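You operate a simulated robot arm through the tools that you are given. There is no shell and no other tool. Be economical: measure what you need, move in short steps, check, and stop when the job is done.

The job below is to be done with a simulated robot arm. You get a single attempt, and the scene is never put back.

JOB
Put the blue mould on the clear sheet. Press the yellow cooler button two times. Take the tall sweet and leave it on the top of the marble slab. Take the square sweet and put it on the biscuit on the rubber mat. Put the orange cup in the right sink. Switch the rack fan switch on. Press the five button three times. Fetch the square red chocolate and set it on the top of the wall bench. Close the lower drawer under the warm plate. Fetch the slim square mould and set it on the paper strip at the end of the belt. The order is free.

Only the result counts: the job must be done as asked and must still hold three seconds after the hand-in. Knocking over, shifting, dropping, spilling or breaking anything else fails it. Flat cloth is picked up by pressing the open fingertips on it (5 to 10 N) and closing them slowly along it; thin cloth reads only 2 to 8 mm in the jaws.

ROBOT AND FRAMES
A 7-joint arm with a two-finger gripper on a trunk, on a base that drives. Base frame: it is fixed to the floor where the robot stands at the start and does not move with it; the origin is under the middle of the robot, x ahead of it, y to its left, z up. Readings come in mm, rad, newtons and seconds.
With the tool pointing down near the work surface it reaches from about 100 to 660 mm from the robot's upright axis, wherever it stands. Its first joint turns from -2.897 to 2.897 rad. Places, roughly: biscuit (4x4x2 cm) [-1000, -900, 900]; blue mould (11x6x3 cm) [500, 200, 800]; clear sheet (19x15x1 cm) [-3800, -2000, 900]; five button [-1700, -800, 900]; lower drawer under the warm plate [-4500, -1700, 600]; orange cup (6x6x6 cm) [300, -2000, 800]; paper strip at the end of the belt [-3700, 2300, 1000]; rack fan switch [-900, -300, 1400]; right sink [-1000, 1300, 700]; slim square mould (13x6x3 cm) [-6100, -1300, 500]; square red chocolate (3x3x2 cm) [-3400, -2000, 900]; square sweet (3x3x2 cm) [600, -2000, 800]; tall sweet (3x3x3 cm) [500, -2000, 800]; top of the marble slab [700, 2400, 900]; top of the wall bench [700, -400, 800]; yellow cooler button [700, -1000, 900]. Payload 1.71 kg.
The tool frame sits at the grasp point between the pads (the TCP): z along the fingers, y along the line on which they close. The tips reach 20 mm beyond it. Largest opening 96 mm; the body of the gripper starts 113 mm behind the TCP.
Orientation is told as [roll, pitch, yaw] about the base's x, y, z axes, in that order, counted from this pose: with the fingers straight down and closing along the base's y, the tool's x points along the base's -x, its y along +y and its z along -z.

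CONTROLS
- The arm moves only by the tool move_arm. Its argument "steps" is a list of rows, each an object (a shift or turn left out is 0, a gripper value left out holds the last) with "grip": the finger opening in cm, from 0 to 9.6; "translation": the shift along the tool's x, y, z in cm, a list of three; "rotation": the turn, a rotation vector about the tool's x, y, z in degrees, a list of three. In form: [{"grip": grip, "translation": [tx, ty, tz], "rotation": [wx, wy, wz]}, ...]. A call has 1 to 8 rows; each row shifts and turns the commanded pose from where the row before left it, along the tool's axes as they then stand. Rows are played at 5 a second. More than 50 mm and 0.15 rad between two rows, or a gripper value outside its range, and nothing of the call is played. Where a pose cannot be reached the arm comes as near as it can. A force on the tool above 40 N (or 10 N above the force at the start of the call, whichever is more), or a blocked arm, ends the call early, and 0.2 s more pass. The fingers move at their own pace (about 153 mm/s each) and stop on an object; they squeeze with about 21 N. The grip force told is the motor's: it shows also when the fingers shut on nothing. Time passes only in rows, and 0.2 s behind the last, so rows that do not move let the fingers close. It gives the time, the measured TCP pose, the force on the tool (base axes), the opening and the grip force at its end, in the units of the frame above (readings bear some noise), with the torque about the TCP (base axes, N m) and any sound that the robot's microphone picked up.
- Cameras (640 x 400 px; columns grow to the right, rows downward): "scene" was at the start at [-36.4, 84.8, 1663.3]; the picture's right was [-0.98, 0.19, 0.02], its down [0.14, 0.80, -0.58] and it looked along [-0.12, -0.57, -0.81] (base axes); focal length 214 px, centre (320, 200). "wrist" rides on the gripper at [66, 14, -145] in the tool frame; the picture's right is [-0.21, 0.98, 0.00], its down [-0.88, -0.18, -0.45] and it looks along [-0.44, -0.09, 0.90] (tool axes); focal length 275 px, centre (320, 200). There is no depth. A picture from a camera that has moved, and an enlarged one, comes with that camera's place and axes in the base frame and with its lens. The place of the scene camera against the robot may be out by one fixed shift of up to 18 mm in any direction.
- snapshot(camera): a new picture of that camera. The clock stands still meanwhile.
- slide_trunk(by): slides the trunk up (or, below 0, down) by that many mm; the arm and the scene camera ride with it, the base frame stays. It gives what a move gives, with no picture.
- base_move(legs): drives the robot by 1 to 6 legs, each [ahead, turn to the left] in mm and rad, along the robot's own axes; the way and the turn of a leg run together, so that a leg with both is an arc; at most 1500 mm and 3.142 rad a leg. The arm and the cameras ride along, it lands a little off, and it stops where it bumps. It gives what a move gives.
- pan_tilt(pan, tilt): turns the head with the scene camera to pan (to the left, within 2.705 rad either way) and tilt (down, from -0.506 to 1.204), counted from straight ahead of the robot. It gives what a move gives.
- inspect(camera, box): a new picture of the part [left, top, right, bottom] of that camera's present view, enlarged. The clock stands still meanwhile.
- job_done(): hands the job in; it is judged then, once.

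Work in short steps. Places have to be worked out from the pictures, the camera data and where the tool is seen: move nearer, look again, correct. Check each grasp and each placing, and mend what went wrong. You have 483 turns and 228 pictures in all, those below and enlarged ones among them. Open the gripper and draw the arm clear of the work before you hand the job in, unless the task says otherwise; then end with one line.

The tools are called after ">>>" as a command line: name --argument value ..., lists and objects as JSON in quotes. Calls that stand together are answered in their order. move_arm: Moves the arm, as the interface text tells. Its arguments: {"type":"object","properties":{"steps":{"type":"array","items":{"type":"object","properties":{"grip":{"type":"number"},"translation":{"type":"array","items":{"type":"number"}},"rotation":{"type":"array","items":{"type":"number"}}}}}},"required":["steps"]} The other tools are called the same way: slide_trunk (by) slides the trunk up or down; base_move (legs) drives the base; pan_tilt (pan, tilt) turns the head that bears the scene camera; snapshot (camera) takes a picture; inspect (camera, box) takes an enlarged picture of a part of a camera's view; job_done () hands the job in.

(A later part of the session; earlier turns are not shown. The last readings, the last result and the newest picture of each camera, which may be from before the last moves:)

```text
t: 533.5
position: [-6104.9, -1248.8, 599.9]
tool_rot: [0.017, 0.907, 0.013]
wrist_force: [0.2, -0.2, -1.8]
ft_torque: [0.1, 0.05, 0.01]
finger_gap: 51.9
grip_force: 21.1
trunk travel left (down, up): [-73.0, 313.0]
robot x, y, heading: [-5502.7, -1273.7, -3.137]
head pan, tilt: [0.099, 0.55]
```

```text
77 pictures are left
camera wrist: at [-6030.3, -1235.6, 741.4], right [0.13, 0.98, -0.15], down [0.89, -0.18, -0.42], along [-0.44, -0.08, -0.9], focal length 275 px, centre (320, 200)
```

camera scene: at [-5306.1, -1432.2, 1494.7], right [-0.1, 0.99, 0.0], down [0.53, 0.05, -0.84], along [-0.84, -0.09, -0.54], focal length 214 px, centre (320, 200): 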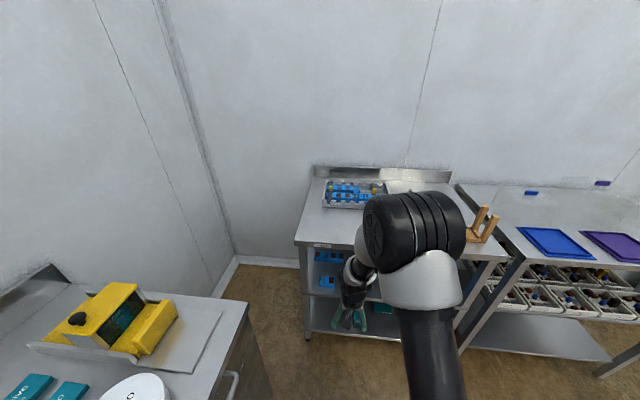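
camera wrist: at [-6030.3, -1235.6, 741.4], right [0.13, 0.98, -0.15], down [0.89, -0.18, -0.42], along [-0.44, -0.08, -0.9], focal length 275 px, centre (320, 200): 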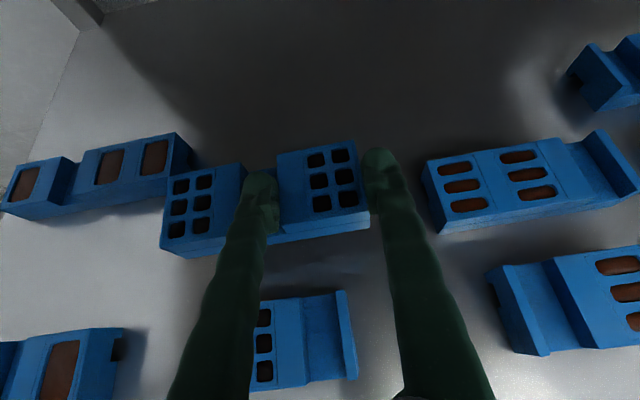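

Lifted level. Raise another 25 mm and back the base straight out.

>>> move_arm --steps '[{"translation": [1.0, 0, -0.77]}, {"translation": [1.0, 0, -0.77]}]'

>>> base_move --legs '[[-450, 0]]'

>>> snapshot --camera "wrist"

```text
t: 534.1
position: [-6103.9, -1249.1, 624.9]
tool_rot: [0.015, 0.907, 0.013]
wrist_force: [0.5, 0.2, -1.3]
ft_torque: [0.03, -0.03, 0.03]
finger_gap: 51.9
grip_force: 20.8
trunk travel left (down, up): [-73.0, 313.0]
robot x, y, heading: [-5503.7, -1271.7, -3.141]
head pan, tilt: [0.099, 0.55]
```

```text
t: 537.0
position: [-5653.8, -1247.9, 625.5]
tool_rot: [0.016, 0.909, 0.012]
wrist_force: [-0.6, -0.4, -2.1]
ft_torque: [0.07, -0.01, -0.01]
finger_gap: 51.8
grip_force: 21.1
trunk travel left (down, up): [-73.0, 313.0]
robot x, y, heading: [-5054.0, -1272.4, -3.14]
head pan, tilt: [0.099, 0.55]
```

```text
76 pictures are left
camera wrist: at [-5578.9, -1234.8, 766.6], right [0.13, 0.98, -0.15], down [0.89, -0.18, -0.42], along [-0.44, -0.08, -0.9], focal length 275 px, centre (320, 200)
```

wrist: 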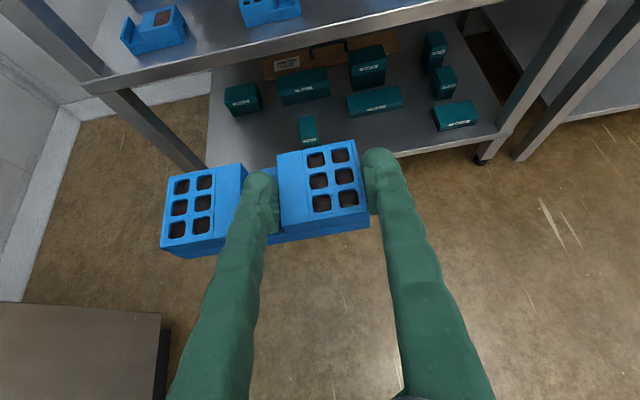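

Held well, others undisturbed. Raise trunk and arm, retract, then drive around to the end of the belt.

>>> slide_trunk --by 200

>>> move_arm --steps '[{"translation": [1.13, 0, -3.43]}, {"translation": [1.13, 0, -3.43]}, {"translation": [1.13, 0, -3.43]}, {"translation": [1.13, 0, -3.43]}, {"translation": [1.13, 0, -3.43]}, {"translation": [1.13, 0, -3.43]}]'

>>> base_move --legs '[[0, -1.571], [1250, 0], [1150, 0], [0, -1.571], [850, 0]]'

>>> pan_tilt --pan 1.1 --tilt 0.6

>>> snapshot --camera "scene"

```text
t: 539.2
position: [-5643.9, -1248.0, 834.8]
tool_rot: [0.017, 0.923, 0.014]
wrist_force: [-0.5, -0.4, -1.1]
ft_torque: [0.05, 0.02, 0.02]
finger_gap: 51.7
grip_force: 20.9
trunk travel left (down, up): [-273.0, 113.0]
robot x, y, heading: [-5053.0, -1271.2, -3.145]
head pan, tilt: [0.099, 0.55]
```

```text
t: 540.6
position: [-5573.2, -1247.8, 1006.8]
tool_rot: [0.018, 0.927, 0.021]
wrist_force: [0.1, 0.0, -0.6]
ft_torque: [0.07, -0.05, -0.02]
finger_gap: 51.9
grip_force: 21.0
out of reach, approached as far as the arm can: row 5, 6
trunk travel left (down, up): [-273.0, 113.0]
robot x, y, heading: [-5055.7, -1270.8, -3.139]
head pan, tilt: [0.099, 0.55]
```

```text
t: 566.8
position: [-3654.6, 1131.2, 1006.1]
tool_rot: [0.015, 0.926, -3.122]
wrist_force: [1.1, -0.6, -2.0]
ft_torque: [-0.04, -0.01, 0.02]
finger_gap: 51.9
grip_force: 20.8
trunk travel left (down, up): [-273.0, 113.0]
robot x, y, heading: [-4171.7, 1153.3, 0.001]
head pan, tilt: [0.099, 0.55]
```

```text
t: 568.1
position: [-3650.2, 1140.9, 1016.8]
tool_rot: [0.013, 0.96, -3.08]
wrist_force: [-1.1, -0.1, -1.2]
ft_torque: [-0.04, 0.05, 0.02]
finger_gap: 51.7
grip_force: 20.7
trunk travel left (down, up): [-273.0, 113.0]
robot x, y, heading: [-4178.8, 1151.9, -0.005]
head pan, tilt: [1.1, 0.6]
```

```text
75 pictures are left
camera scene: at [-4156.3, 1389.4, 1691.0], right [0.89, -0.46, -0.01], down [-0.27, -0.5, -0.82], along [0.37, 0.73, -0.57], focal length 214 px, centre (320, 200)
```

scene: 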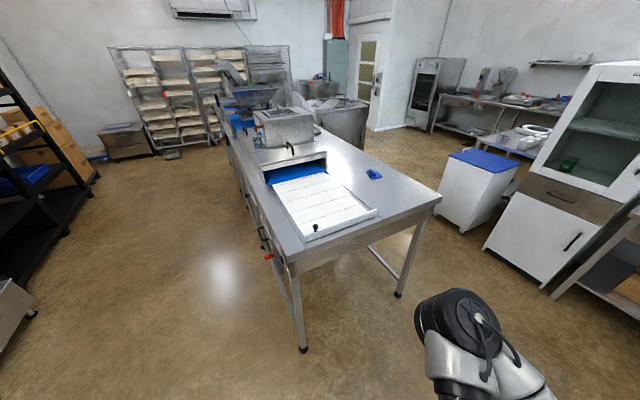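

The paper strip area is at x≈-3890..-3465, y≈2070..2645, table end y≈2045. Raise the trunk and drive to face it from the south end.

>>> slide_trunk --by 105

>>> base_move --legs '[[500, 0], [0, 1.571], [430, 0]]'

>>> pan_tilt --pan 0.0 --tilt 0.75

>>> snapshot --camera "scene"

>>> snapshot --camera "wrist"

```text
t: 569.5
position: [-3648.2, 1143.1, 1122.4]
tool_rot: [0.012, 0.96, -3.074]
wrist_force: [0.0, 0.8, -1.5]
ft_torque: [-0.02, 0.03, 0.0]
finger_gap: 51.9
grip_force: 21.6
trunk travel left (down, up): [-378.0, 8.0]
robot x, y, heading: [-4176.3, 1155.4, -0.0]
head pan, tilt: [1.1, 0.6]
```

```text
t: 579.6
position: [-3647.3, 2108.7, 1118.5]
tool_rot: [0.01, 0.926, -1.539]
wrist_force: [-1.0, -0.6, -1.0]
ft_torque: [-0.03, -0.05, -0.03]
finger_gap: 51.4
grip_force: 21.2
trunk travel left (down, up): [-378.0, 8.0]
robot x, y, heading: [-3668.8, 1584.7, 1.562]
head pan, tilt: [1.1, 0.6]
```

```text
t: 580.9
position: [-3659.7, 2112.4, 1130.0]
tool_rot: [0.011, 0.965, -1.487]
wrist_force: [0.7, -0.4, -1.1]
ft_torque: [-0.03, 0.0, -0.02]
finger_gap: 51.7
grip_force: 21.1
trunk travel left (down, up): [-378.0, 8.0]
robot x, y, heading: [-3668.2, 1582.6, 1.565]
head pan, tilt: [0.0, 0.75]
```

```text
74 pictures are left
camera scene: at [-3816.2, 1639.5, 1782.9], right [1.0, 0.0, 0.0], down [0.0, -0.69, -0.72], along [0.0, 0.72, -0.69], focal length 214 px, centre (320, 200)
```

scene: 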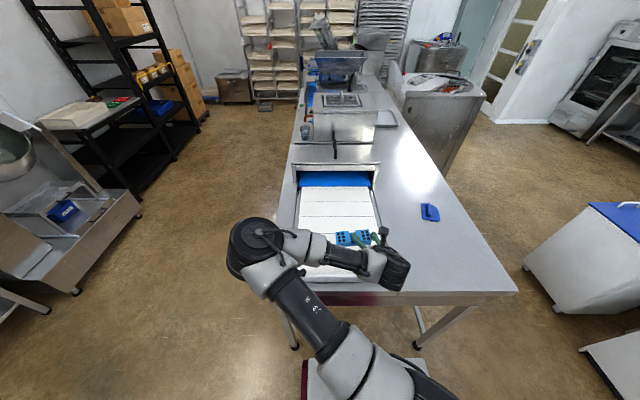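

```text
73 pictures are left
camera wrist: at [-3640.4, 2032.4, 1267.2], right [0.99, -0.04, -0.16], down [-0.12, -0.88, -0.47], along [-0.12, 0.48, -0.87], focal length 275 px, centre (320, 200)
```

wrist: 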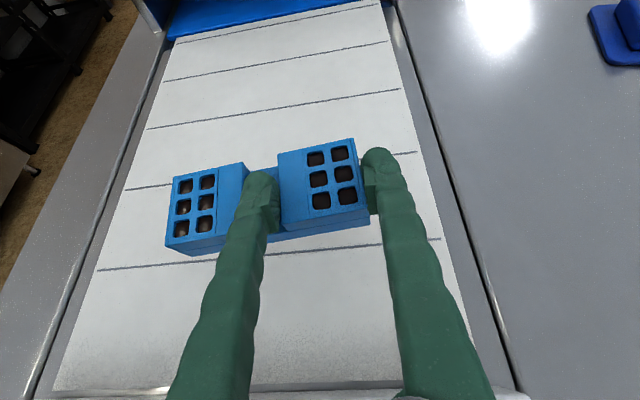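

I'm over the strip (x≈-3940..-3477, near edge y≈2050). Drive 60 mm closer, level the mould, and lower to ~1030.

>>> base_move --legs '[[60, 0]]'

>>> move_arm --steps '[{"translation": [1.2, 0, 1.6], "rotation": [0, -1.7, 0]}, {"translation": [1.2, 0, 1.6], "rotation": [0, -1.6, 0]}, {"translation": [-2.4, 0, 1.85]}, {"translation": [-2.4, 0, 1.85]}, {"translation": [-2.4, 0, 1.85]}]'

>>> snapshot --camera "wrist"

>>> inspect --camera "scene" --box '[270, 160, 430, 310]'

```text
t: 581.9
position: [-3654.1, 2152.4, 1134.8]
tool_rot: [0.012, 0.969, -1.505]
wrist_force: [-0.1, -1.0, -2.4]
ft_torque: [0.05, 0.0, 0.1]
finger_gap: 51.7
grip_force: 20.9
trunk travel left (down, up): [-378.0, 8.0]
robot x, y, heading: [-3671.4, 1642.4, 1.563]
head pan, tilt: [0.0, 0.75]
```

```text
t: 583.1
position: [-3655.7, 2180.3, 1060.7]
tool_rot: [0.012, 0.94, -1.509]
wrist_force: [-0.6, -0.5, -0.5]
ft_torque: [0.0, -0.09, -0.01]
finger_gap: 52.0
grip_force: 21.1
trunk travel left (down, up): [-378.0, 8.0]
robot x, y, heading: [-3673.7, 1642.4, 1.564]
head pan, tilt: [0.0, 0.75]
stopped in row 5: the force on the tool passed its limit at 58 N (the readings are from after the stop); the commanded pose is now the measured one
```

```text
72 pictures are left
camera wrist: at [-3639.2, 2103.0, 1198.6], right [0.98, -0.07, -0.16], down [-0.14, -0.88, -0.45], along [-0.11, 0.46, -0.88], focal length 275 px, centre (320, 200)
```

wrist: 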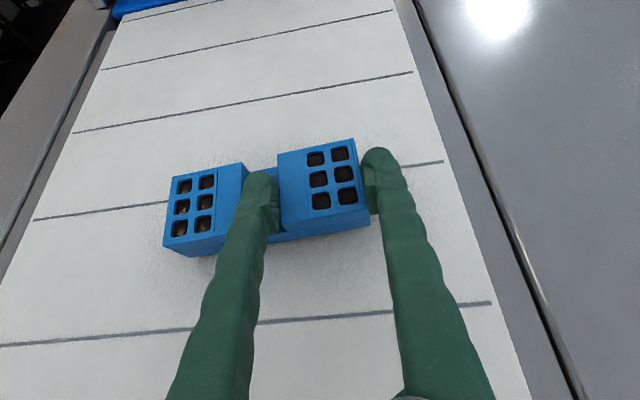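

```text
2.67 times, centred on (350, 235) of scene
camera zoom: at [-3816.1, 1697.2, 1782.9], right [1.0, 0.0, 0.0], down [0.0, -0.69, -0.72], along [0.0, 0.72, -0.69], focal length 572 px, centre (240, 107)
```

zoom: 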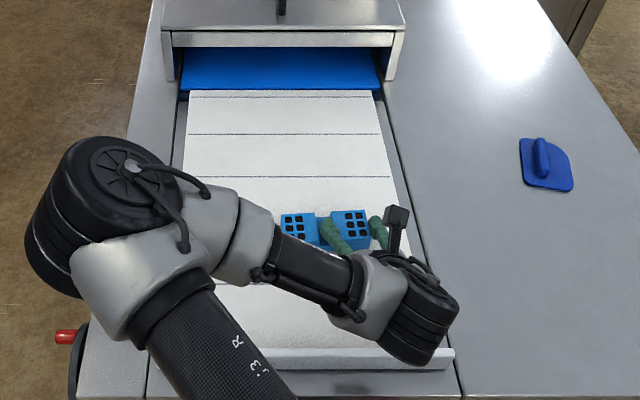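

Contact with the strip at ≈1015. Level the pitch, then lower gently.

>>> move_arm --steps '[{"translation": [0.3, 0, -0.2], "rotation": [0, -1.9, 0]}, {}]'

>>> inspect --camera "wrist" --box '[150, 120, 406, 280]'

```text
t: 583.8
position: [-3655.3, 2182.2, 1063.3]
tool_rot: [0.014, 0.906, -1.51]
wrist_force: [-0.2, 0.7, -2.1]
ft_torque: [-0.02, -0.08, 0.01]
finger_gap: 51.9
grip_force: 21.0
trunk travel left (down, up): [-378.0, 8.0]
robot x, y, heading: [-3671.9, 1649.0, 1.566]
head pan, tilt: [0.0, 0.75]
```

```text
2.50 times, centred on (278, 200) of wrist
camera zoom: at [-3639.4, 2109.6, 1204.1], right [0.98, -0.08, -0.15], down [-0.14, -0.9, -0.42], along [-0.11, 0.43, -0.9], focal length 688 px, centre (425, 200)
```

zoom: 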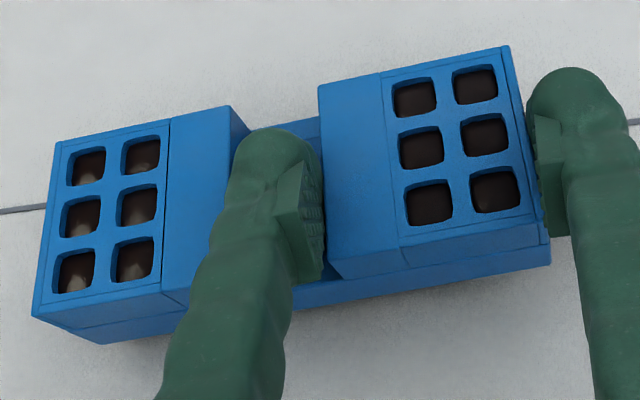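

>>> move_arm --steps '[{"translation": [-0.4, 0, 0.31]}]'

>>> move_arm --steps '[{"translation": [-0.24, 0, 0.185]}]'

>>> move_arm --steps '[{"translation": [-0.24, 0, 0.185]}]'

```text
t: 584.1
position: [-3656.7, 2181.7, 1058.9]
tool_rot: [0.011, 0.907, -1.509]
wrist_force: [-0.4, -0.2, -1.1]
ft_torque: [-0.06, -0.09, -0.01]
finger_gap: 51.9
grip_force: 20.5
trunk travel left (down, up): [-378.0, 8.0]
robot x, y, heading: [-3671.0, 1644.5, 1.565]
head pan, tilt: [0.0, 0.75]
```

```text
t: 584.5
position: [-3656.1, 2182.1, 1056.6]
tool_rot: [0.012, 0.908, -1.509]
wrist_force: [0.4, 0.1, -1.4]
ft_torque: [-0.01, -0.08, 0.01]
finger_gap: 51.7
grip_force: 21.0
trunk travel left (down, up): [-378.0, 8.0]
robot x, y, heading: [-3671.1, 1648.8, 1.567]
head pan, tilt: [0.0, 0.75]
```

```text
t: 585.0
position: [-3655.6, 2182.6, 1052.2]
tool_rot: [0.01, 0.91, -1.512]
wrist_force: [2.4, -0.8, 3.7]
ft_torque: [0.08, 0.38, 0.01]
finger_gap: 52.0
grip_force: 21.2
trunk travel left (down, up): [-378.0, 8.0]
robot x, y, heading: [-3669.6, 1642.7, 1.567]
head pan, tilt: [0.0, 0.75]
```

First contact at the left end. Lower 3 mm more to seat it.

>>> move_arm --steps '[{"translation": [-0.2, 0, 0.15]}]'

>>> inspect --camera "wrist" --box '[150, 120, 406, 280]'

```text
t: 585.4
position: [-3655.9, 2182.3, 1052.4]
tool_rot: [0.012, 0.911, -1.512]
wrist_force: [2.5, -1.9, 17.5]
ft_torque: [0.44, -0.01, -0.07]
finger_gap: 52.2
grip_force: 20.4
trunk travel left (down, up): [-378.0, 8.0]
robot x, y, heading: [-3671.3, 1643.4, 1.564]
head pan, tilt: [0.0, 0.75]
```

```text
2.50 times, centred on (278, 200) of wrist
camera zoom: at [-3638.6, 2108.5, 1192.2], right [0.98, -0.08, -0.16], down [-0.14, -0.9, -0.42], along [-0.11, 0.44, -0.89], focal length 688 px, centre (425, 200)
```

zoom: 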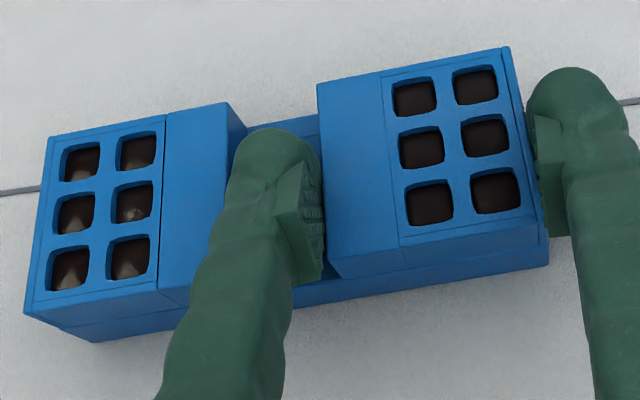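

Seated (balanced torque). Open a little (56 mm) and lift straight up.

>>> move_arm --steps '[{"translation": [0.12, 0, -0.1]}, {"grip": 5.5}, {}, {"translation": [0.8, 0, -0.62]}, {"translation": [1.2, 0, -0.93]}, {"translation": [2.4, 0, -1.85]}, {"translation": [2.4, 0, -1.85]}]'

>>> snapshot --camera "wrist"

```text
t: 587.0
position: [-3657.2, 2182.2, 1139.1]
tool_rot: [0.01, 0.908, -1.511]
wrist_force: [-0.3, -0.6, 0.0]
ft_torque: [0.0, 0.01, 0.03]
finger_gap: 55.2
grip_force: 0.0
trunk travel left (down, up): [-378.0, 8.0]
robot x, y, heading: [-3670.8, 1645.7, 1.561]
head pan, tilt: [0.0, 0.75]
```

```text
68 pictures are left
camera wrist: at [-3640.1, 2109.2, 1278.5], right [0.98, -0.08, -0.16], down [-0.14, -0.9, -0.42], along [-0.11, 0.43, -0.89], focal length 275 px, centre (320, 200)
```

wrist: 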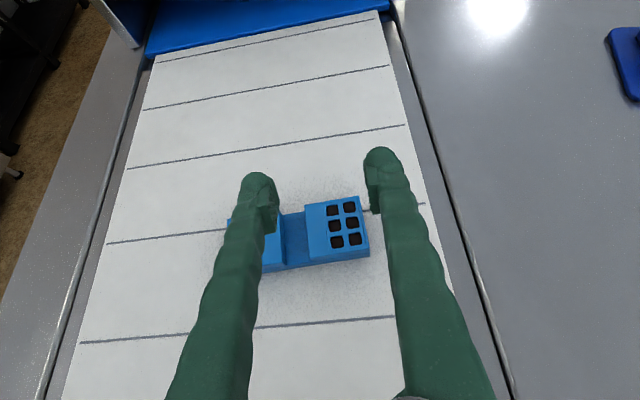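

Slim mould placed on the paper strip. Back off, un-tilt the tool, lower the trunk, and drive toward the five button.

>>> base_move --legs '[[-300, 0]]'

>>> move_arm --steps '[{"grip": 0, "rotation": [0, -8, 0]}, {"rotation": [0, -8, 0]}, {"rotation": [0, -8, 0]}, {"rotation": [0, -8, 0]}, {"rotation": [0, -8, 0]}, {"rotation": [0, -8, 0]}, {"rotation": [0, -4, 0]}]'

>>> slide_trunk --by -105

>>> base_move --legs '[[0, -1.565], [1050, 0], [0, -1.571], [1100, 0], [1000, 0], [0, 1.571]]'

>>> pan_tilt --pan -0.1 --tilt 0.55

>>> snapshot --camera "scene"

```text
t: 589.1
position: [-3659.2, 1880.1, 1137.3]
tool_rot: [0.011, 0.908, -1.511]
wrist_force: [0.5, -0.6, 0.7]
ft_torque: [0.0, 0.02, 0.0]
finger_gap: 55.1
grip_force: 0.0
trunk travel left (down, up): [-378.0, 8.0]
robot x, y, heading: [-3670.0, 1344.0, 1.566]
head pan, tilt: [0.0, 0.75]
```

```text
t: 590.7
position: [-3659.1, 1861.8, 1143.9]
tool_rot: [0.007, 0.013, -1.523]
wrist_force: [0.3, -0.7, 0.1]
ft_torque: [-0.02, 0.01, -0.02]
finger_gap: 0.2
grip_force: 21.1
trunk travel left (down, up): [-378.0, 8.0]
robot x, y, heading: [-3672.4, 1341.5, 1.569]
head pan, tilt: [0.0, 0.75]
```

```text
t: 592.1
position: [-3658.0, 1863.7, 1038.3]
tool_rot: [0.004, 0.013, -1.519]
wrist_force: [1.0, -0.4, 0.4]
ft_torque: [-0.01, 0.02, 0.04]
finger_gap: 0.0
grip_force: 20.9
trunk travel left (down, up): [-273.0, 113.0]
robot x, y, heading: [-3673.8, 1339.4, 1.562]
head pan, tilt: [0.0, 0.75]
```

```text
t: 622.3
position: [-2035.4, -757.0, 1039.1]
tool_rot: [0.004, 0.015, -3.07]
wrist_force: [-0.2, 0.3, -0.2]
ft_torque: [0.01, 0.0, 0.02]
finger_gap: 0.0
grip_force: 21.4
trunk travel left (down, up): [-273.0, 113.0]
robot x, y, heading: [-2557.2, -760.2, 0.014]
head pan, tilt: [0.0, 0.75]
```

```text
t: 623.0
position: [-2051.6, -756.9, 1045.7]
tool_rot: [0.004, 0.028, -3.068]
wrist_force: [-0.8, 0.4, -0.1]
ft_torque: [0.01, 0.0, -0.04]
finger_gap: 0.0
grip_force: 21.1
trunk travel left (down, up): [-273.0, 113.0]
robot x, y, heading: [-2556.6, -760.1, 0.018]
head pan, tilt: [-0.099, 0.55]
```

```text
67 pictures are left
camera scene: at [-2491.1, -610.6, 1694.6], right [-0.08, -1.0, 0.0], down [-0.54, 0.04, -0.84], along [0.84, -0.07, -0.54], focal length 214 px, centre (320, 200)
```

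scene: 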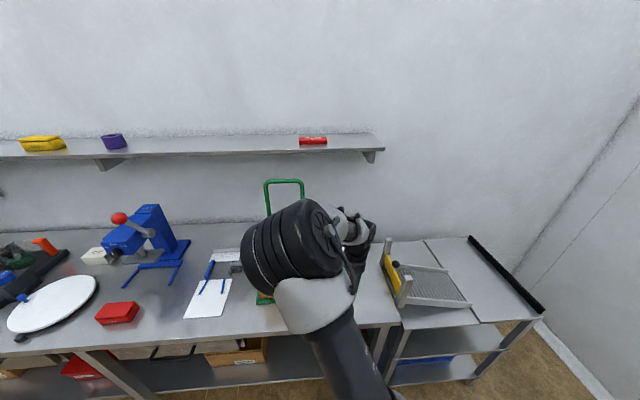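

The elbow hides the keypad. Rotate the wrist back +180° (camera on my side), which should also restore the elbow posture.

>>> move_arm --steps '[{"rotation": [0, 0, 8.5]}, {"rotation": [0, 0, 8.5]}, {"rotation": [0, 0, 8.5]}, {"rotation": [0, 0, 8.5]}, {"rotation": [0, 0, 8.5]}, {"rotation": [0, 0, 8.5]}, {"rotation": [0, 0, 8.5]}, {"rotation": [0, 0, 8.5]}]'

>>> move_arm --steps '[{"rotation": [0, 0, 8.5]}, {"rotation": [0, 0, 8.5]}, {"rotation": [0, 0, 8.5]}, {"rotation": [0, 0, 8.5]}, {"rotation": [0, 0, 8.5]}, {"rotation": [0, 0, 8.5]}, {"rotation": [0, 0, 8.5]}, {"rotation": [0, 0, 8.5]}]'

>>> move_arm --steps '[{"rotation": [0, 0, 8.5]}, {"rotation": [0, 0, 8.5]}, {"rotation": [0, 0, 8.5]}, {"rotation": [0, 0, 8.5]}, {"rotation": [0, 0, 8.5]}]'

>>> snapshot --camera "wrist"

>>> snapshot --camera "scene"

```text
t: 624.8
position: [-2051.8, -756.5, 1046.2]
tool_rot: [-0.023, 0.014, 2.025]
wrist_force: [-0.8, -0.5, -0.7]
ft_torque: [-0.01, 0.01, 0.0]
finger_gap: 0.1
grip_force: 21.1
trunk travel left (down, up): [-273.0, 113.0]
robot x, y, heading: [-2558.8, -762.6, 0.023]
head pan, tilt: [-0.099, 0.55]
```

```text
t: 626.6
position: [-2052.1, -758.3, 1046.0]
tool_rot: [-0.026, -0.017, 0.838]
wrist_force: [-0.1, 0.3, 0.4]
ft_torque: [0.02, -0.02, -0.01]
finger_gap: 0.1
grip_force: 20.9
trunk travel left (down, up): [-273.0, 113.0]
robot x, y, heading: [-2557.9, -757.5, 0.022]
head pan, tilt: [-0.099, 0.55]
```

```text
t: 627.8
position: [-2052.8, -756.9, 1046.1]
tool_rot: [-0.008, -0.029, 0.096]
wrist_force: [-0.2, -0.8, 0.3]
ft_torque: [0.0, 0.0, 0.0]
finger_gap: 0.0
grip_force: 20.9
trunk travel left (down, up): [-273.0, 113.0]
robot x, y, heading: [-2557.5, -757.7, 0.021]
head pan, tilt: [-0.099, 0.55]
```

```text
66 pictures are left
camera wrist: at [-2121.9, -748.3, 1188.8], right [0.11, 0.99, 0.0], down [0.88, -0.1, 0.47], along [0.47, -0.05, -0.88], focal length 275 px, centre (320, 200)
```

wrist: 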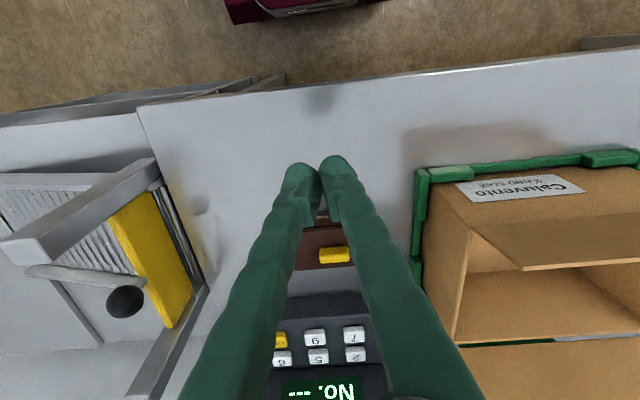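

```text
65 pictures are left
camera scene: at [-2491.2, -610.4, 1694.6], right [-0.08, -1.0, 0.0], down [-0.54, 0.04, -0.84], along [0.84, -0.07, -0.54], focal length 214 px, centre (320, 200)
```

scene: 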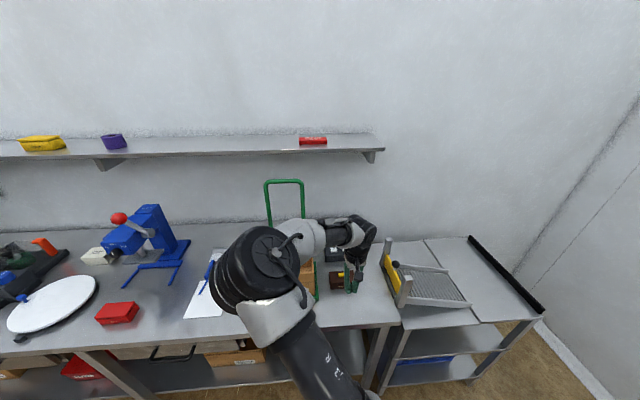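

>>> inspect --camera "wrist" --box '[240, 300, 400, 400]'

```text
4.00 times, centred on (320, 350) of wrist
camera zoom: at [-2121.9, -748.3, 1188.8], right [0.11, 0.99, 0.0], down [0.88, -0.1, 0.47], along [0.47, -0.05, -0.88], focal length 1101 px, centre (320, -400)
```

zoom: 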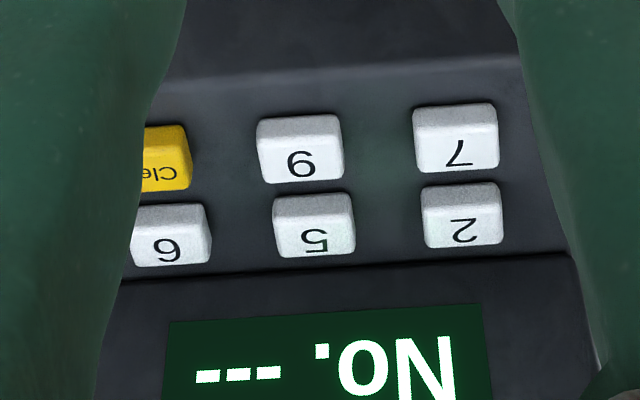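

The "5" key is the middle one of the far row, ≈(-1677,-800). Counter edge is ≈-2085, so reach is long: drive 150 mm closer, shift to y≈-800, and tilt the tool forward 30°.

>>> move_arm --steps '[{"translation": [0, -2.2, -1], "rotation": [0, 0, 4.3]}, {"translation": [0, -2.2, -1]}]'

>>> base_move --legs '[[145, -0.01]]'

>>> move_arm --steps '[{"rotation": [0, -7.5, 0], "translation": [-2, 0, 0]}, {"rotation": [0, -7.5, 0], "translation": [-2, 0, 0]}, {"rotation": [0, -7.5, 0], "translation": [-2, 0, 0]}, {"rotation": [0, -7.5, 0], "translation": [-2, 0, 0.5]}]'

>>> snapshot --camera "wrist"

```text
t: 628.4
position: [-2048.9, -799.6, 1067.7]
tool_rot: [-0.002, -0.028, 0.023]
wrist_force: [0.0, 0.2, -0.4]
ft_torque: [0.04, 0.01, -0.02]
finger_gap: 0.0
grip_force: 20.6
trunk travel left (down, up): [-273.0, 113.0]
robot x, y, heading: [-2558.2, -760.9, 0.022]
head pan, tilt: [-0.099, 0.55]
```

```text
t: 629.8
position: [-1925.2, -802.7, 1077.6]
tool_rot: [-0.006, -0.052, 0.012]
wrist_force: [-0.1, 0.6, 1.8]
ft_torque: [-0.05, -0.04, 0.01]
finger_gap: 0.0
grip_force: 20.6
trunk travel left (down, up): [-273.0, 113.0]
robot x, y, heading: [-2417.1, -756.0, 0.013]
head pan, tilt: [-0.099, 0.55]
```

```text
t: 630.8
position: [-1820.0, -804.0, 1077.4]
tool_rot: [-0.006, -0.551, 0.016]
wrist_force: [-0.7, 0.2, 0.2]
ft_torque: [0.02, -0.05, -0.01]
finger_gap: 0.0
grip_force: 21.3
trunk travel left (down, up): [-273.0, 113.0]
robot x, y, heading: [-2413.9, -757.2, 0.008]
head pan, tilt: [-0.099, 0.55]
```

```text
63 pictures are left
camera wrist: at [-1951.7, -789.6, 1166.6], right [0.16, 0.98, 0.1], down [0.52, -0.17, 0.84], along [0.84, -0.08, -0.54], focal length 275 px, centre (320, 200)
```

wrist: 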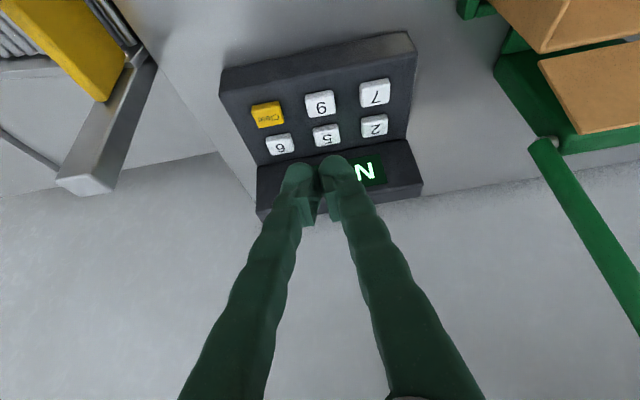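

Triangulated: "5" at ≈(-1730,-794,939). Move the fingertip above it (z≈960).

>>> move_arm --steps '[{"translation": [-3.4, 0.5, 2.08]}, {"translation": [-3.4, 0.5, 2.08]}, {"translation": [1.85, 0, 3.0]}, {"translation": [1.85, 0, 3.0]}, {"translation": [1.3, 0, 2.1]}]'

>>> snapshot --camera "wrist"

>>> inspect --camera "scene" --box '[310, 210, 410, 290]'

```text
t: 632.0
position: [-1739.5, -789.6, 983.9]
tool_rot: [-0.003, -0.549, 0.015]
wrist_force: [0.4, -0.1, -0.9]
ft_torque: [0.0, 0.04, 0.02]
finger_gap: 0.1
grip_force: 21.3
trunk travel left (down, up): [-273.0, 113.0]
robot x, y, heading: [-2409.9, -754.1, -0.001]
head pan, tilt: [-0.099, 0.55]
```

```text
62 pictures are left
camera wrist: at [-1871.2, -776.9, 1072.8], right [0.16, 0.98, 0.1], down [0.52, -0.17, 0.84], along [0.84, -0.08, -0.54], focal length 275 px, centre (320, 200)
```

wrist: 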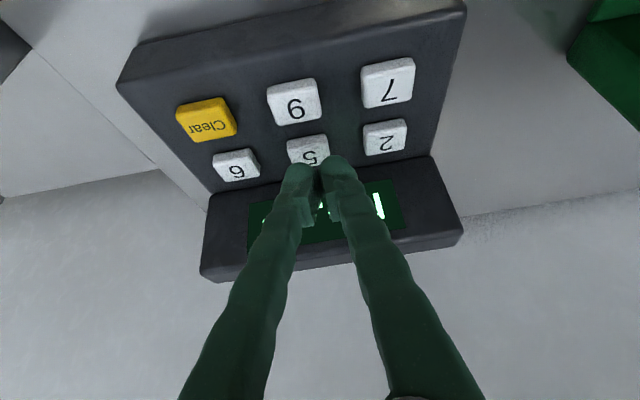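

```text
5.00 times, centred on (360, 250) of scene
camera zoom: at [-2343.6, -609.4, 1694.6], right [-0.09, -1.0, 0.0], down [-0.54, 0.05, -0.84], along [0.84, -0.08, -0.54], focal length 1072 px, centre (120, -50)
```

zoom: 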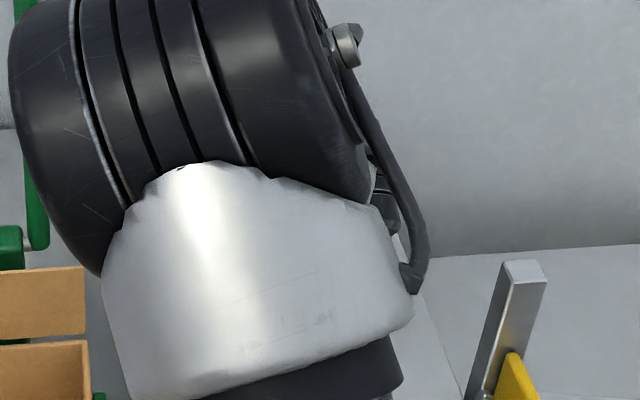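

Tip is above the "5". Offset +4 mm so one fingertip is centred, then descend to near contact.

>>> move_arm --steps '[{"translation": [0.52, 0.4, 0.85]}, {"translation": [0.42, 0, 0.68]}]'

>>> move_arm --steps '[{"translation": [0.16, 0, 0.26]}]'

>>> inspect --camera "wrist" --box '[220, 110, 412, 230]'

```text
t: 632.6
position: [-1739.3, -785.6, 967.1]
tool_rot: [-0.005, -0.548, 0.017]
wrist_force: [0.7, 0.2, 0.4]
ft_torque: [0.02, -0.01, 0.0]
finger_gap: 0.0
grip_force: 20.8
trunk travel left (down, up): [-273.0, 113.0]
robot x, y, heading: [-2411.1, -757.8, 0.009]
head pan, tilt: [-0.099, 0.55]
```

```text
t: 633.0
position: [-1739.2, -786.9, 963.6]
tool_rot: [-0.005, -0.549, 0.015]
wrist_force: [0.9, -0.7, -0.6]
ft_torque: [0.01, 0.0, 0.0]
finger_gap: 0.1
grip_force: 20.5
trunk travel left (down, up): [-273.0, 113.0]
robot x, y, heading: [-2407.9, -756.1, 0.009]
head pan, tilt: [-0.099, 0.55]
```

```text
3.33 times, centred on (316, 170) of wrist
camera zoom: at [-1871.2, -773.3, 1052.8], right [0.16, 0.98, 0.1], down [0.52, -0.17, 0.84], along [0.84, -0.08, -0.54], focal length 918 px, centre (333, 300)
```

zoom: 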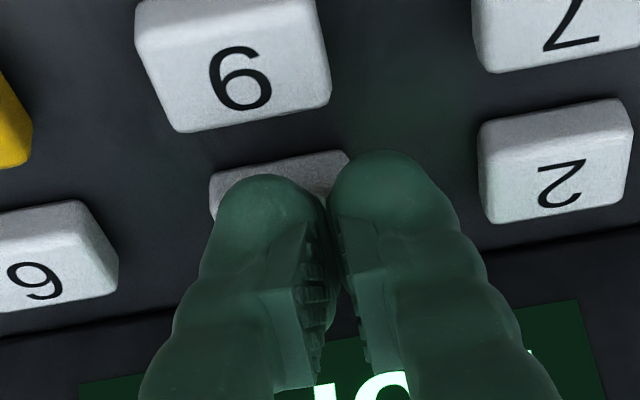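

Centre a bit better (3 mm left, 5 mm forward), then press in small steps.

>>> move_arm --steps '[{"translation": [-0.43, -0.3, 0.26]}]'

>>> move_arm --steps '[{"translation": [0.16, 0, 0.26]}]'

>>> move_arm --steps '[{"translation": [0.16, 0, 0.26]}]'

>>> move_arm --steps '[{"translation": [0.1, 0, 0.17]}]'

```text
t: 633.4
position: [-1734.5, -790.3, 963.9]
tool_rot: [-0.007, -0.548, 0.015]
wrist_force: [0.6, 0.1, 0.5]
ft_torque: [-0.02, 0.0, 0.04]
finger_gap: 0.0
grip_force: 20.9
trunk travel left (down, up): [-273.0, 113.0]
robot x, y, heading: [-2412.7, -759.5, 0.006]
head pan, tilt: [-0.099, 0.55]
```

```text
t: 633.8
position: [-1734.0, -789.3, 960.1]
tool_rot: [-0.007, -0.548, 0.015]
wrist_force: [0.4, 0.8, -0.5]
ft_torque: [0.0, -0.02, -0.04]
finger_gap: 0.0
grip_force: 20.7
trunk travel left (down, up): [-273.0, 113.0]
robot x, y, heading: [-2412.2, -759.3, 0.009]
head pan, tilt: [-0.099, 0.55]
```

```text
t: 634.2
position: [-1734.0, -789.9, 958.4]
tool_rot: [-0.005, -0.548, 0.015]
wrist_force: [0.0, 0.6, 0.7]
ft_torque: [-0.02, 0.01, 0.01]
finger_gap: 5.9
grip_force: 29.4
trunk travel left (down, up): [-273.0, 113.0]
robot x, y, heading: [-2416.7, -758.3, 0.014]
head pan, tilt: [-0.099, 0.55]
```

```text
t: 634.6
position: [-1732.0, -789.4, 956.1]
tool_rot: [-0.006, -0.547, 0.017]
wrist_force: [0.3, -1.0, -0.3]
ft_torque: [-0.02, 0.01, 0.02]
finger_gap: 6.2
grip_force: 29.8
trunk travel left (down, up): [-273.0, 113.0]
robot x, y, heading: [-2406.4, -756.5, 0.007]
head pan, tilt: [-0.099, 0.55]
```

The fingers are being wedged apart again (key centred on the joint). Lift, shift 6 mm so a single fingertip presses.

>>> move_arm --steps '[{"translation": [-0.8, 0, -1.3]}, {"translation": [0, 0.6, 0]}, {}]'

>>> move_arm --steps '[{"translation": [0.52, 0, 0.85]}, {"translation": [0.26, 0, 0.42]}]'

>>> move_arm --steps '[{"translation": [0.13, 0, 0.21]}]'

>>> move_arm --steps '[{"translation": [0.13, 0, 0.21]}]'

```text
t: 635.4
position: [-1732.3, -783.6, 971.9]
tool_rot: [-0.008, -0.547, 0.017]
wrist_force: [-0.3, 0.2, 0.1]
ft_torque: [0.01, 0.03, 0.02]
finger_gap: 0.0
grip_force: 29.4
trunk travel left (down, up): [-273.0, 113.0]
robot x, y, heading: [-2407.3, -758.8, 0.007]
head pan, tilt: [-0.099, 0.55]
```

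```text
t: 636.0
position: [-1732.2, -783.3, 957.9]
tool_rot: [-0.004, -0.55, 0.013]
wrist_force: [-0.8, -0.4, 0.9]
ft_torque: [0.03, 0.0, -0.01]
finger_gap: 0.0
grip_force: 29.4
trunk travel left (down, up): [-273.0, 113.0]
robot x, y, heading: [-2409.7, -758.6, 0.011]
head pan, tilt: [-0.099, 0.55]
```

```text
t: 636.4
position: [-1732.1, -783.7, 955.8]
tool_rot: [-0.003, -0.551, 0.016]
wrist_force: [0.3, 0.1, 0.7]
ft_torque: [-0.01, 0.0, 0.02]
finger_gap: 0.0
grip_force: 29.6
trunk travel left (down, up): [-273.0, 113.0]
robot x, y, heading: [-2409.3, -759.1, 0.007]
head pan, tilt: [-0.099, 0.55]
```

```text
t: 636.8
position: [-1731.6, -784.7, 953.4]
tool_rot: [-0.004, -0.55, 0.015]
wrist_force: [0.0, -1.2, 0.9]
ft_torque: [0.0, -0.01, -0.02]
finger_gap: 0.0
grip_force: 29.6
trunk travel left (down, up): [-273.0, 113.0]
robot x, y, heading: [-2411.0, -756.8, 0.016]
head pan, tilt: [-0.099, 0.55]
heard: click
```

Click heard. Release and check the display to verify it was "5".

>>> move_arm --steps '[{"translation": [-0.8, 0, -1.3]}, {"translation": [-1.3, 0, -2.1]}, {}]'

>>> inspect --camera "wrist" --box '[180, 90, 500, 290]'

```text
t: 637.6
position: [-1734.3, -787.2, 991.3]
tool_rot: [-0.001, -0.546, 0.013]
wrist_force: [1.4, -0.9, 0.8]
ft_torque: [0.06, -0.01, 0.06]
finger_gap: 0.2
grip_force: 29.7
trunk travel left (down, up): [-273.0, 113.0]
robot x, y, heading: [-2410.4, -757.3, 0.007]
head pan, tilt: [-0.099, 0.55]
```

```text
2.00 times, centred on (340, 190) of wrist
camera zoom: at [-1865.1, -773.6, 1081.4], right [0.16, 0.98, 0.11], down [0.52, -0.18, 0.83], along [0.84, -0.08, -0.54], focal length 551 px, centre (280, 220)
```

zoom: 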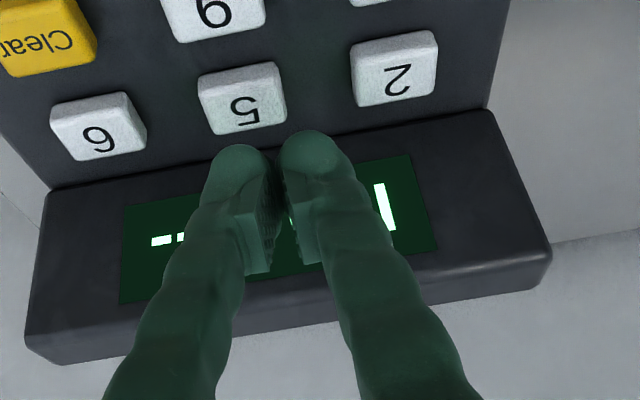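

Back off a little to read the display.

>>> move_arm --steps '[{"translation": [3.4, 0, -2.1]}, {"translation": [1.7, 0, -1.05]}, {}]'

>>> inspect --camera "wrist" --box '[180, 50, 500, 250]'

```text
t: 638.4
position: [-1793.8, -786.5, 990.8]
tool_rot: [-0.005, -0.55, 0.015]
wrist_force: [0.3, -0.9, 0.5]
ft_torque: [0.02, 0.01, 0.02]
finger_gap: 0.0
grip_force: 29.9
trunk travel left (down, up): [-273.0, 113.0]
robot x, y, heading: [-2413.6, -759.2, 0.01]
head pan, tilt: [-0.099, 0.55]
```

```text
2.00 times, centred on (340, 150) of wrist
camera zoom: at [-1925.7, -773.1, 1080.5], right [0.16, 0.98, 0.11], down [0.52, -0.18, 0.84], along [0.84, -0.08, -0.54], focal length 551 px, centre (280, 300)
```

zoom: 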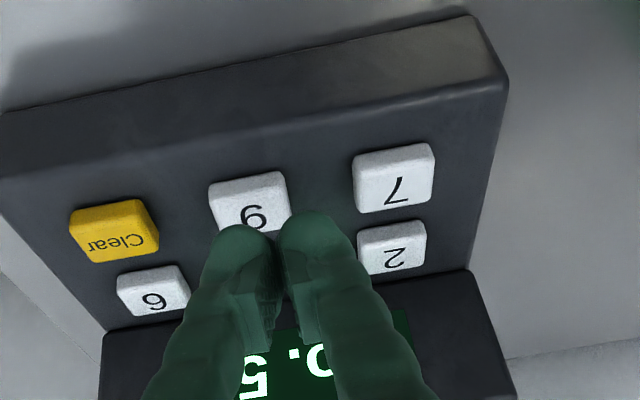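

Display shows "No. 5": first press registered. Return and press two more times.

>>> move_arm --steps '[{"translation": [-3.4, 0.2, 2.1]}, {"translation": [-1.7, 0.1, 1.05]}, {"translation": [1.3, 0, 2.1]}, {"translation": [0.47, 0, 0.76]}]'

>>> move_arm --steps '[{"translation": [0.13, 0, 0.21]}]'

```text
t: 639.4
position: [-1736.6, -781.1, 958.0]
tool_rot: [-0.004, -0.548, 0.015]
wrist_force: [-0.2, 0.5, -0.4]
ft_torque: [-0.02, -0.03, 0.0]
finger_gap: 0.0
grip_force: 29.3
trunk travel left (down, up): [-273.0, 113.0]
robot x, y, heading: [-2411.2, -762.2, 0.012]
head pan, tilt: [-0.099, 0.55]
```

```text
t: 639.8
position: [-1736.4, -781.1, 955.2]
tool_rot: [-0.003, -0.549, 0.016]
wrist_force: [-0.9, -1.5, 1.4]
ft_torque: [-0.04, -0.01, 0.01]
finger_gap: 0.0
grip_force: 29.1
trunk travel left (down, up): [-273.0, 113.0]
robot x, y, heading: [-2411.8, -757.4, 0.007]
head pan, tilt: [-0.099, 0.55]
```

>>> move_arm --steps '[{"translation": [0.13, 0, 0.21]}]'

```text
t: 640.2
position: [-1736.7, -781.3, 952.9]
tool_rot: [-0.004, -0.55, 0.016]
wrist_force: [-0.2, -0.1, 1.3]
ft_torque: [-0.03, 0.02, 0.0]
finger_gap: 0.0
grip_force: 29.8
trunk travel left (down, up): [-273.0, 113.0]
robot x, y, heading: [-2412.3, -757.1, 0.008]
head pan, tilt: [-0.099, 0.55]
```

>>> move_arm --steps '[{"translation": [0.1, 0, 0.17]}]'

```text
t: 640.6
position: [-1736.7, -782.1, 951.4]
tool_rot: [-0.003, -0.55, 0.016]
wrist_force: [-0.9, -0.6, 1.4]
ft_torque: [0.0, 0.0, 0.01]
finger_gap: 0.3
grip_force: 29.6
trunk travel left (down, up): [-273.0, 113.0]
robot x, y, heading: [-2413.2, -759.8, 0.007]
head pan, tilt: [-0.099, 0.55]
heard: click
```

Second click. Release by 8 mm+ and press a third time.

>>> move_arm --steps '[{"translation": [-0.8, 0, -1.3]}, {}]'

>>> move_arm --steps '[{"translation": [0.5, 0, 0.8]}, {"translation": [0.15, 0, 0.24]}, {}]'

>>> move_arm --steps '[{"translation": [0.1, 0, 0.17]}]'

```text
t: 641.2
position: [-1735.4, -780.4, 964.9]
tool_rot: [-0.003, -0.55, 0.015]
wrist_force: [-0.2, 0.1, 0.1]
ft_torque: [0.05, -0.02, -0.03]
finger_gap: 0.0
grip_force: 29.4
trunk travel left (down, up): [-273.0, 113.0]
robot x, y, heading: [-2412.0, -755.8, 0.005]
head pan, tilt: [-0.099, 0.55]
```

```text
t: 642.0
position: [-1736.9, -782.6, 952.1]
tool_rot: [-0.003, -0.551, 0.014]
wrist_force: [0.0, -0.7, 1.0]
ft_torque: [0.0, -0.01, -0.01]
finger_gap: 0.2
grip_force: 29.3
trunk travel left (down, up): [-273.0, 113.0]
robot x, y, heading: [-2411.8, -759.1, 0.01]
head pan, tilt: [-0.099, 0.55]
```

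```text
t: 642.4
position: [-1737.1, -781.9, 951.2]
tool_rot: [-0.004, -0.549, 0.015]
wrist_force: [-0.8, -1.5, 2.1]
ft_torque: [-0.01, 0.03, 0.01]
finger_gap: 0.0
grip_force: 29.6
trunk travel left (down, up): [-273.0, 113.0]
robot x, y, heading: [-2408.1, -757.1, 0.005]
head pan, tilt: [-0.099, 0.55]
heard: click
```

Third click. Back off and verify the display reads 555.

>>> move_arm --steps '[{"translation": [-0.8, 0, -1.3]}, {"translation": [-1.3, 0, -2.1]}, {"translation": [3.4, 0, -2.1]}, {"translation": [3.4, 0, -2.1]}, {"translation": [3.4, 0, -2.1]}]'

>>> inspect --camera "wrist" --box '[180, 50, 500, 250]'

```text
t: 643.6
position: [-1857.6, -781.3, 991.0]
tool_rot: [-0.006, -0.55, 0.018]
wrist_force: [-0.1, -0.1, 0.7]
ft_torque: [0.0, 0.02, -0.01]
finger_gap: 0.1
grip_force: 28.7
trunk travel left (down, up): [-273.0, 113.0]
robot x, y, heading: [-2411.1, -755.1, 0.012]
head pan, tilt: [-0.099, 0.55]
```

```text
2.00 times, centred on (340, 150) of wrist
camera zoom: at [-1989.0, -768.5, 1079.9], right [0.16, 0.98, 0.1], down [0.52, -0.17, 0.84], along [0.84, -0.08, -0.54], focal length 551 px, centre (280, 300)
```

zoom: 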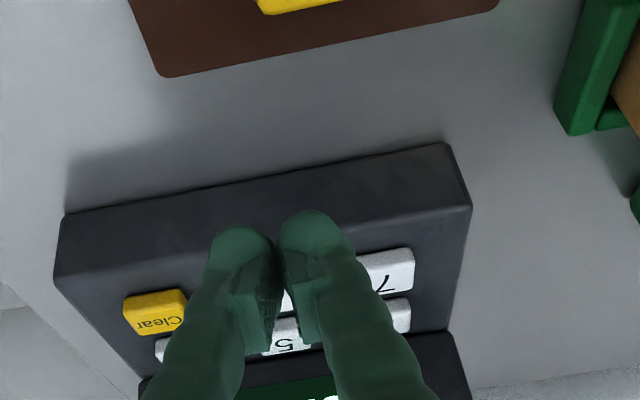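

>>> inspect --camera "wrist" --box '[220, 220, 420, 345]'

```text
3.20 times, centred on (320, 282) of wrist
camera zoom: at [-1989.0, -768.5, 1079.9], right [0.16, 0.98, 0.1], down [0.52, -0.17, 0.84], along [0.84, -0.08, -0.54], focal length 881 px, centre (320, -64)
```

zoom: 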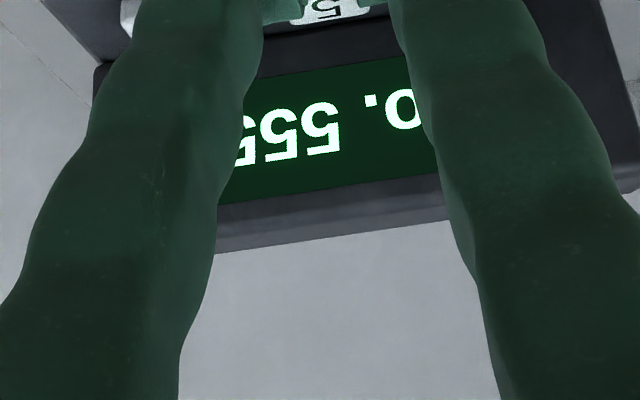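

Reads 555 – done. Raise, un-tilt, and drive to the red chocolate.

>>> move_arm --steps '[{"translation": [-2.3, 0, -3.8]}, {"translation": [-2.3, 0, -3.8]}, {"rotation": [0, 8, 0]}, {"rotation": [0, 8, 0]}, {"rotation": [0, 8, 0]}, {"rotation": [0, 7, 0]}, {"grip": 5}]'

>>> base_move --legs '[[-300, 0], [0, 1.571], [0, 1.571], [640, 0], [0, 1.571], [450, 0]]'

>>> snapshot --camera "wrist"

>>> snapshot --camera "scene"

```text
t: 645.2
position: [-1857.1, -782.4, 1078.6]
tool_rot: [-0.006, -0.006, 0.014]
wrist_force: [0.4, -0.3, -0.7]
ft_torque: [0.03, 0.0, 0.04]
finger_gap: 49.8
grip_force: 0.2
trunk travel left (down, up): [-273.0, 113.0]
robot x, y, heading: [-2412.8, -756.6, 0.007]
head pan, tilt: [-0.099, 0.55]
```

```text
t: 667.0
position: [-3334.8, -1786.6, 1078.6]
tool_rot: [-0.006, -0.007, -1.518]
wrist_force: [-0.6, -0.8, -1.4]
ft_torque: [0.05, 0.02, -0.04]
finger_gap: 49.8
grip_force: 0.1
trunk travel left (down, up): [-273.0, 113.0]
robot x, y, heading: [-3327.1, -1230.8, -1.528]
head pan, tilt: [-0.099, 0.55]
```

```text
55 pictures are left
camera wrist: at [-3322.9, -1718.0, 1222.4], right [0.99, -0.16, 0.0], down [-0.14, -0.88, 0.45], along [-0.07, -0.45, -0.89], focal length 275 px, centre (320, 200)
```

wrist: 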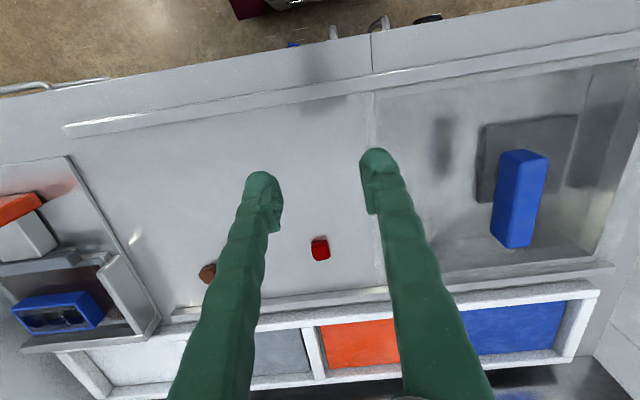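

```text
54 pictures are left
camera scene: at [-3169.1, -1280.6, 1694.6], right [-1.0, 0.05, 0.0], down [0.03, 0.54, -0.84], along [-0.05, -0.84, -0.54], focal length 214 px, centre (320, 200)
```

scene: 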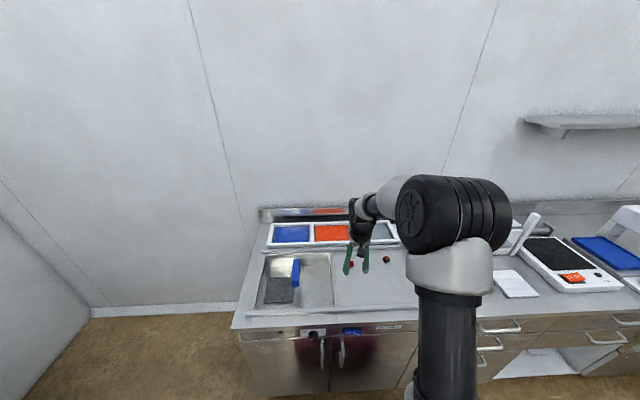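

Red chocolate ≈(-3362,-1967). Drive 100 mm closer and move above it.

>>> base_move --legs '[[100, -0.03]]'

>>> move_arm --steps '[{"translation": [-3, -1, 2.5]}, {"translation": [-3, -1, 2.5]}, {"translation": [-2, -1, 2.5]}, {"translation": [0, 0, 3]}]'

>>> snapshot --camera "wrist"

```text
t: 668.2
position: [-3349.8, -1842.2, 1100.5]
tool_rot: [-0.005, -0.048, -1.551]
wrist_force: [0.2, 1.6, 2.5]
ft_torque: [-0.17, -0.06, 0.0]
finger_gap: 50.0
grip_force: 0.1
trunk travel left (down, up): [-273.0, 113.0]
robot x, y, heading: [-3324.7, -1333.0, -1.556]
head pan, tilt: [-0.099, 0.55]
```

```text
t: 669.2
position: [-3377.4, -1967.9, 974.3]
tool_rot: [-0.005, -0.01, -1.552]
wrist_force: [0.1, -1.1, -0.4]
ft_torque: [0.15, 0.02, 0.01]
finger_gap: 49.9
grip_force: 0.1
trunk travel left (down, up): [-273.0, 113.0]
robot x, y, heading: [-3324.1, -1328.8, -1.553]
head pan, tilt: [-0.099, 0.55]
```

```text
53 pictures are left
camera wrist: at [-3363.6, -1899.5, 1117.7], right [0.98, -0.19, 0.0], down [-0.17, -0.88, 0.45], along [-0.09, -0.44, -0.89], focal length 275 px, centre (320, 200)
```

wrist: 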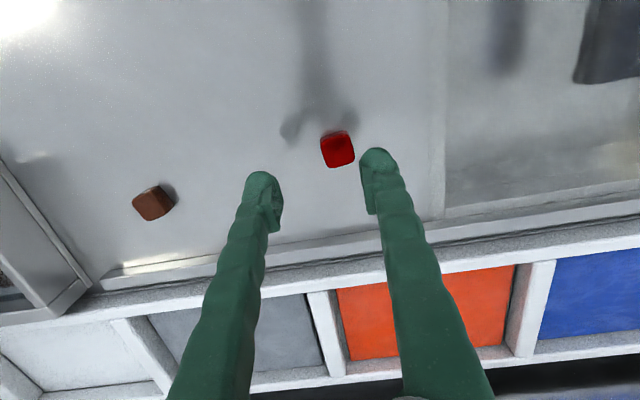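

Shift +15 mm in x and descend to ~925.

>>> move_arm --steps '[{"translation": [0.2, 1.5, 2]}, {"translation": [0, 0, 2.8]}, {}]'

>>> snapshot --camera "wrist"

```text
t: 670.0
position: [-3362.7, -1951.2, 936.4]
tool_rot: [-0.006, -0.026, -1.552]
wrist_force: [0.6, 0.1, 0.3]
ft_torque: [-0.07, 0.0, 0.0]
finger_gap: 50.0
grip_force: 0.2
trunk travel left (down, up): [-273.0, 113.0]
robot x, y, heading: [-3326.8, -1329.6, -1.557]
head pan, tilt: [-0.099, 0.55]
```

```text
52 pictures are left
camera wrist: at [-3349.5, -1881.5, 1079.0], right [0.98, -0.19, 0.0], down [-0.17, -0.87, 0.47], along [-0.09, -0.46, -0.88], focal length 275 px, centre (320, 200)
```

wrist: 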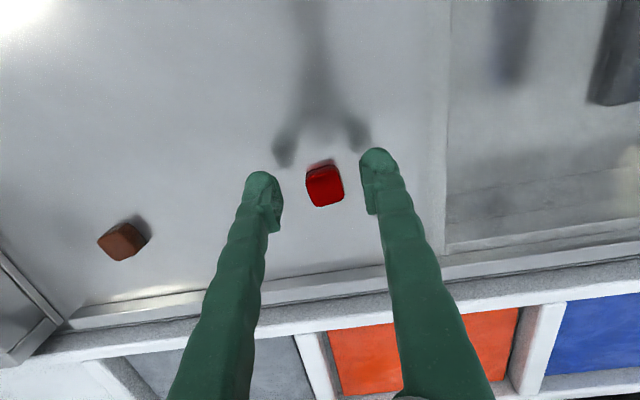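

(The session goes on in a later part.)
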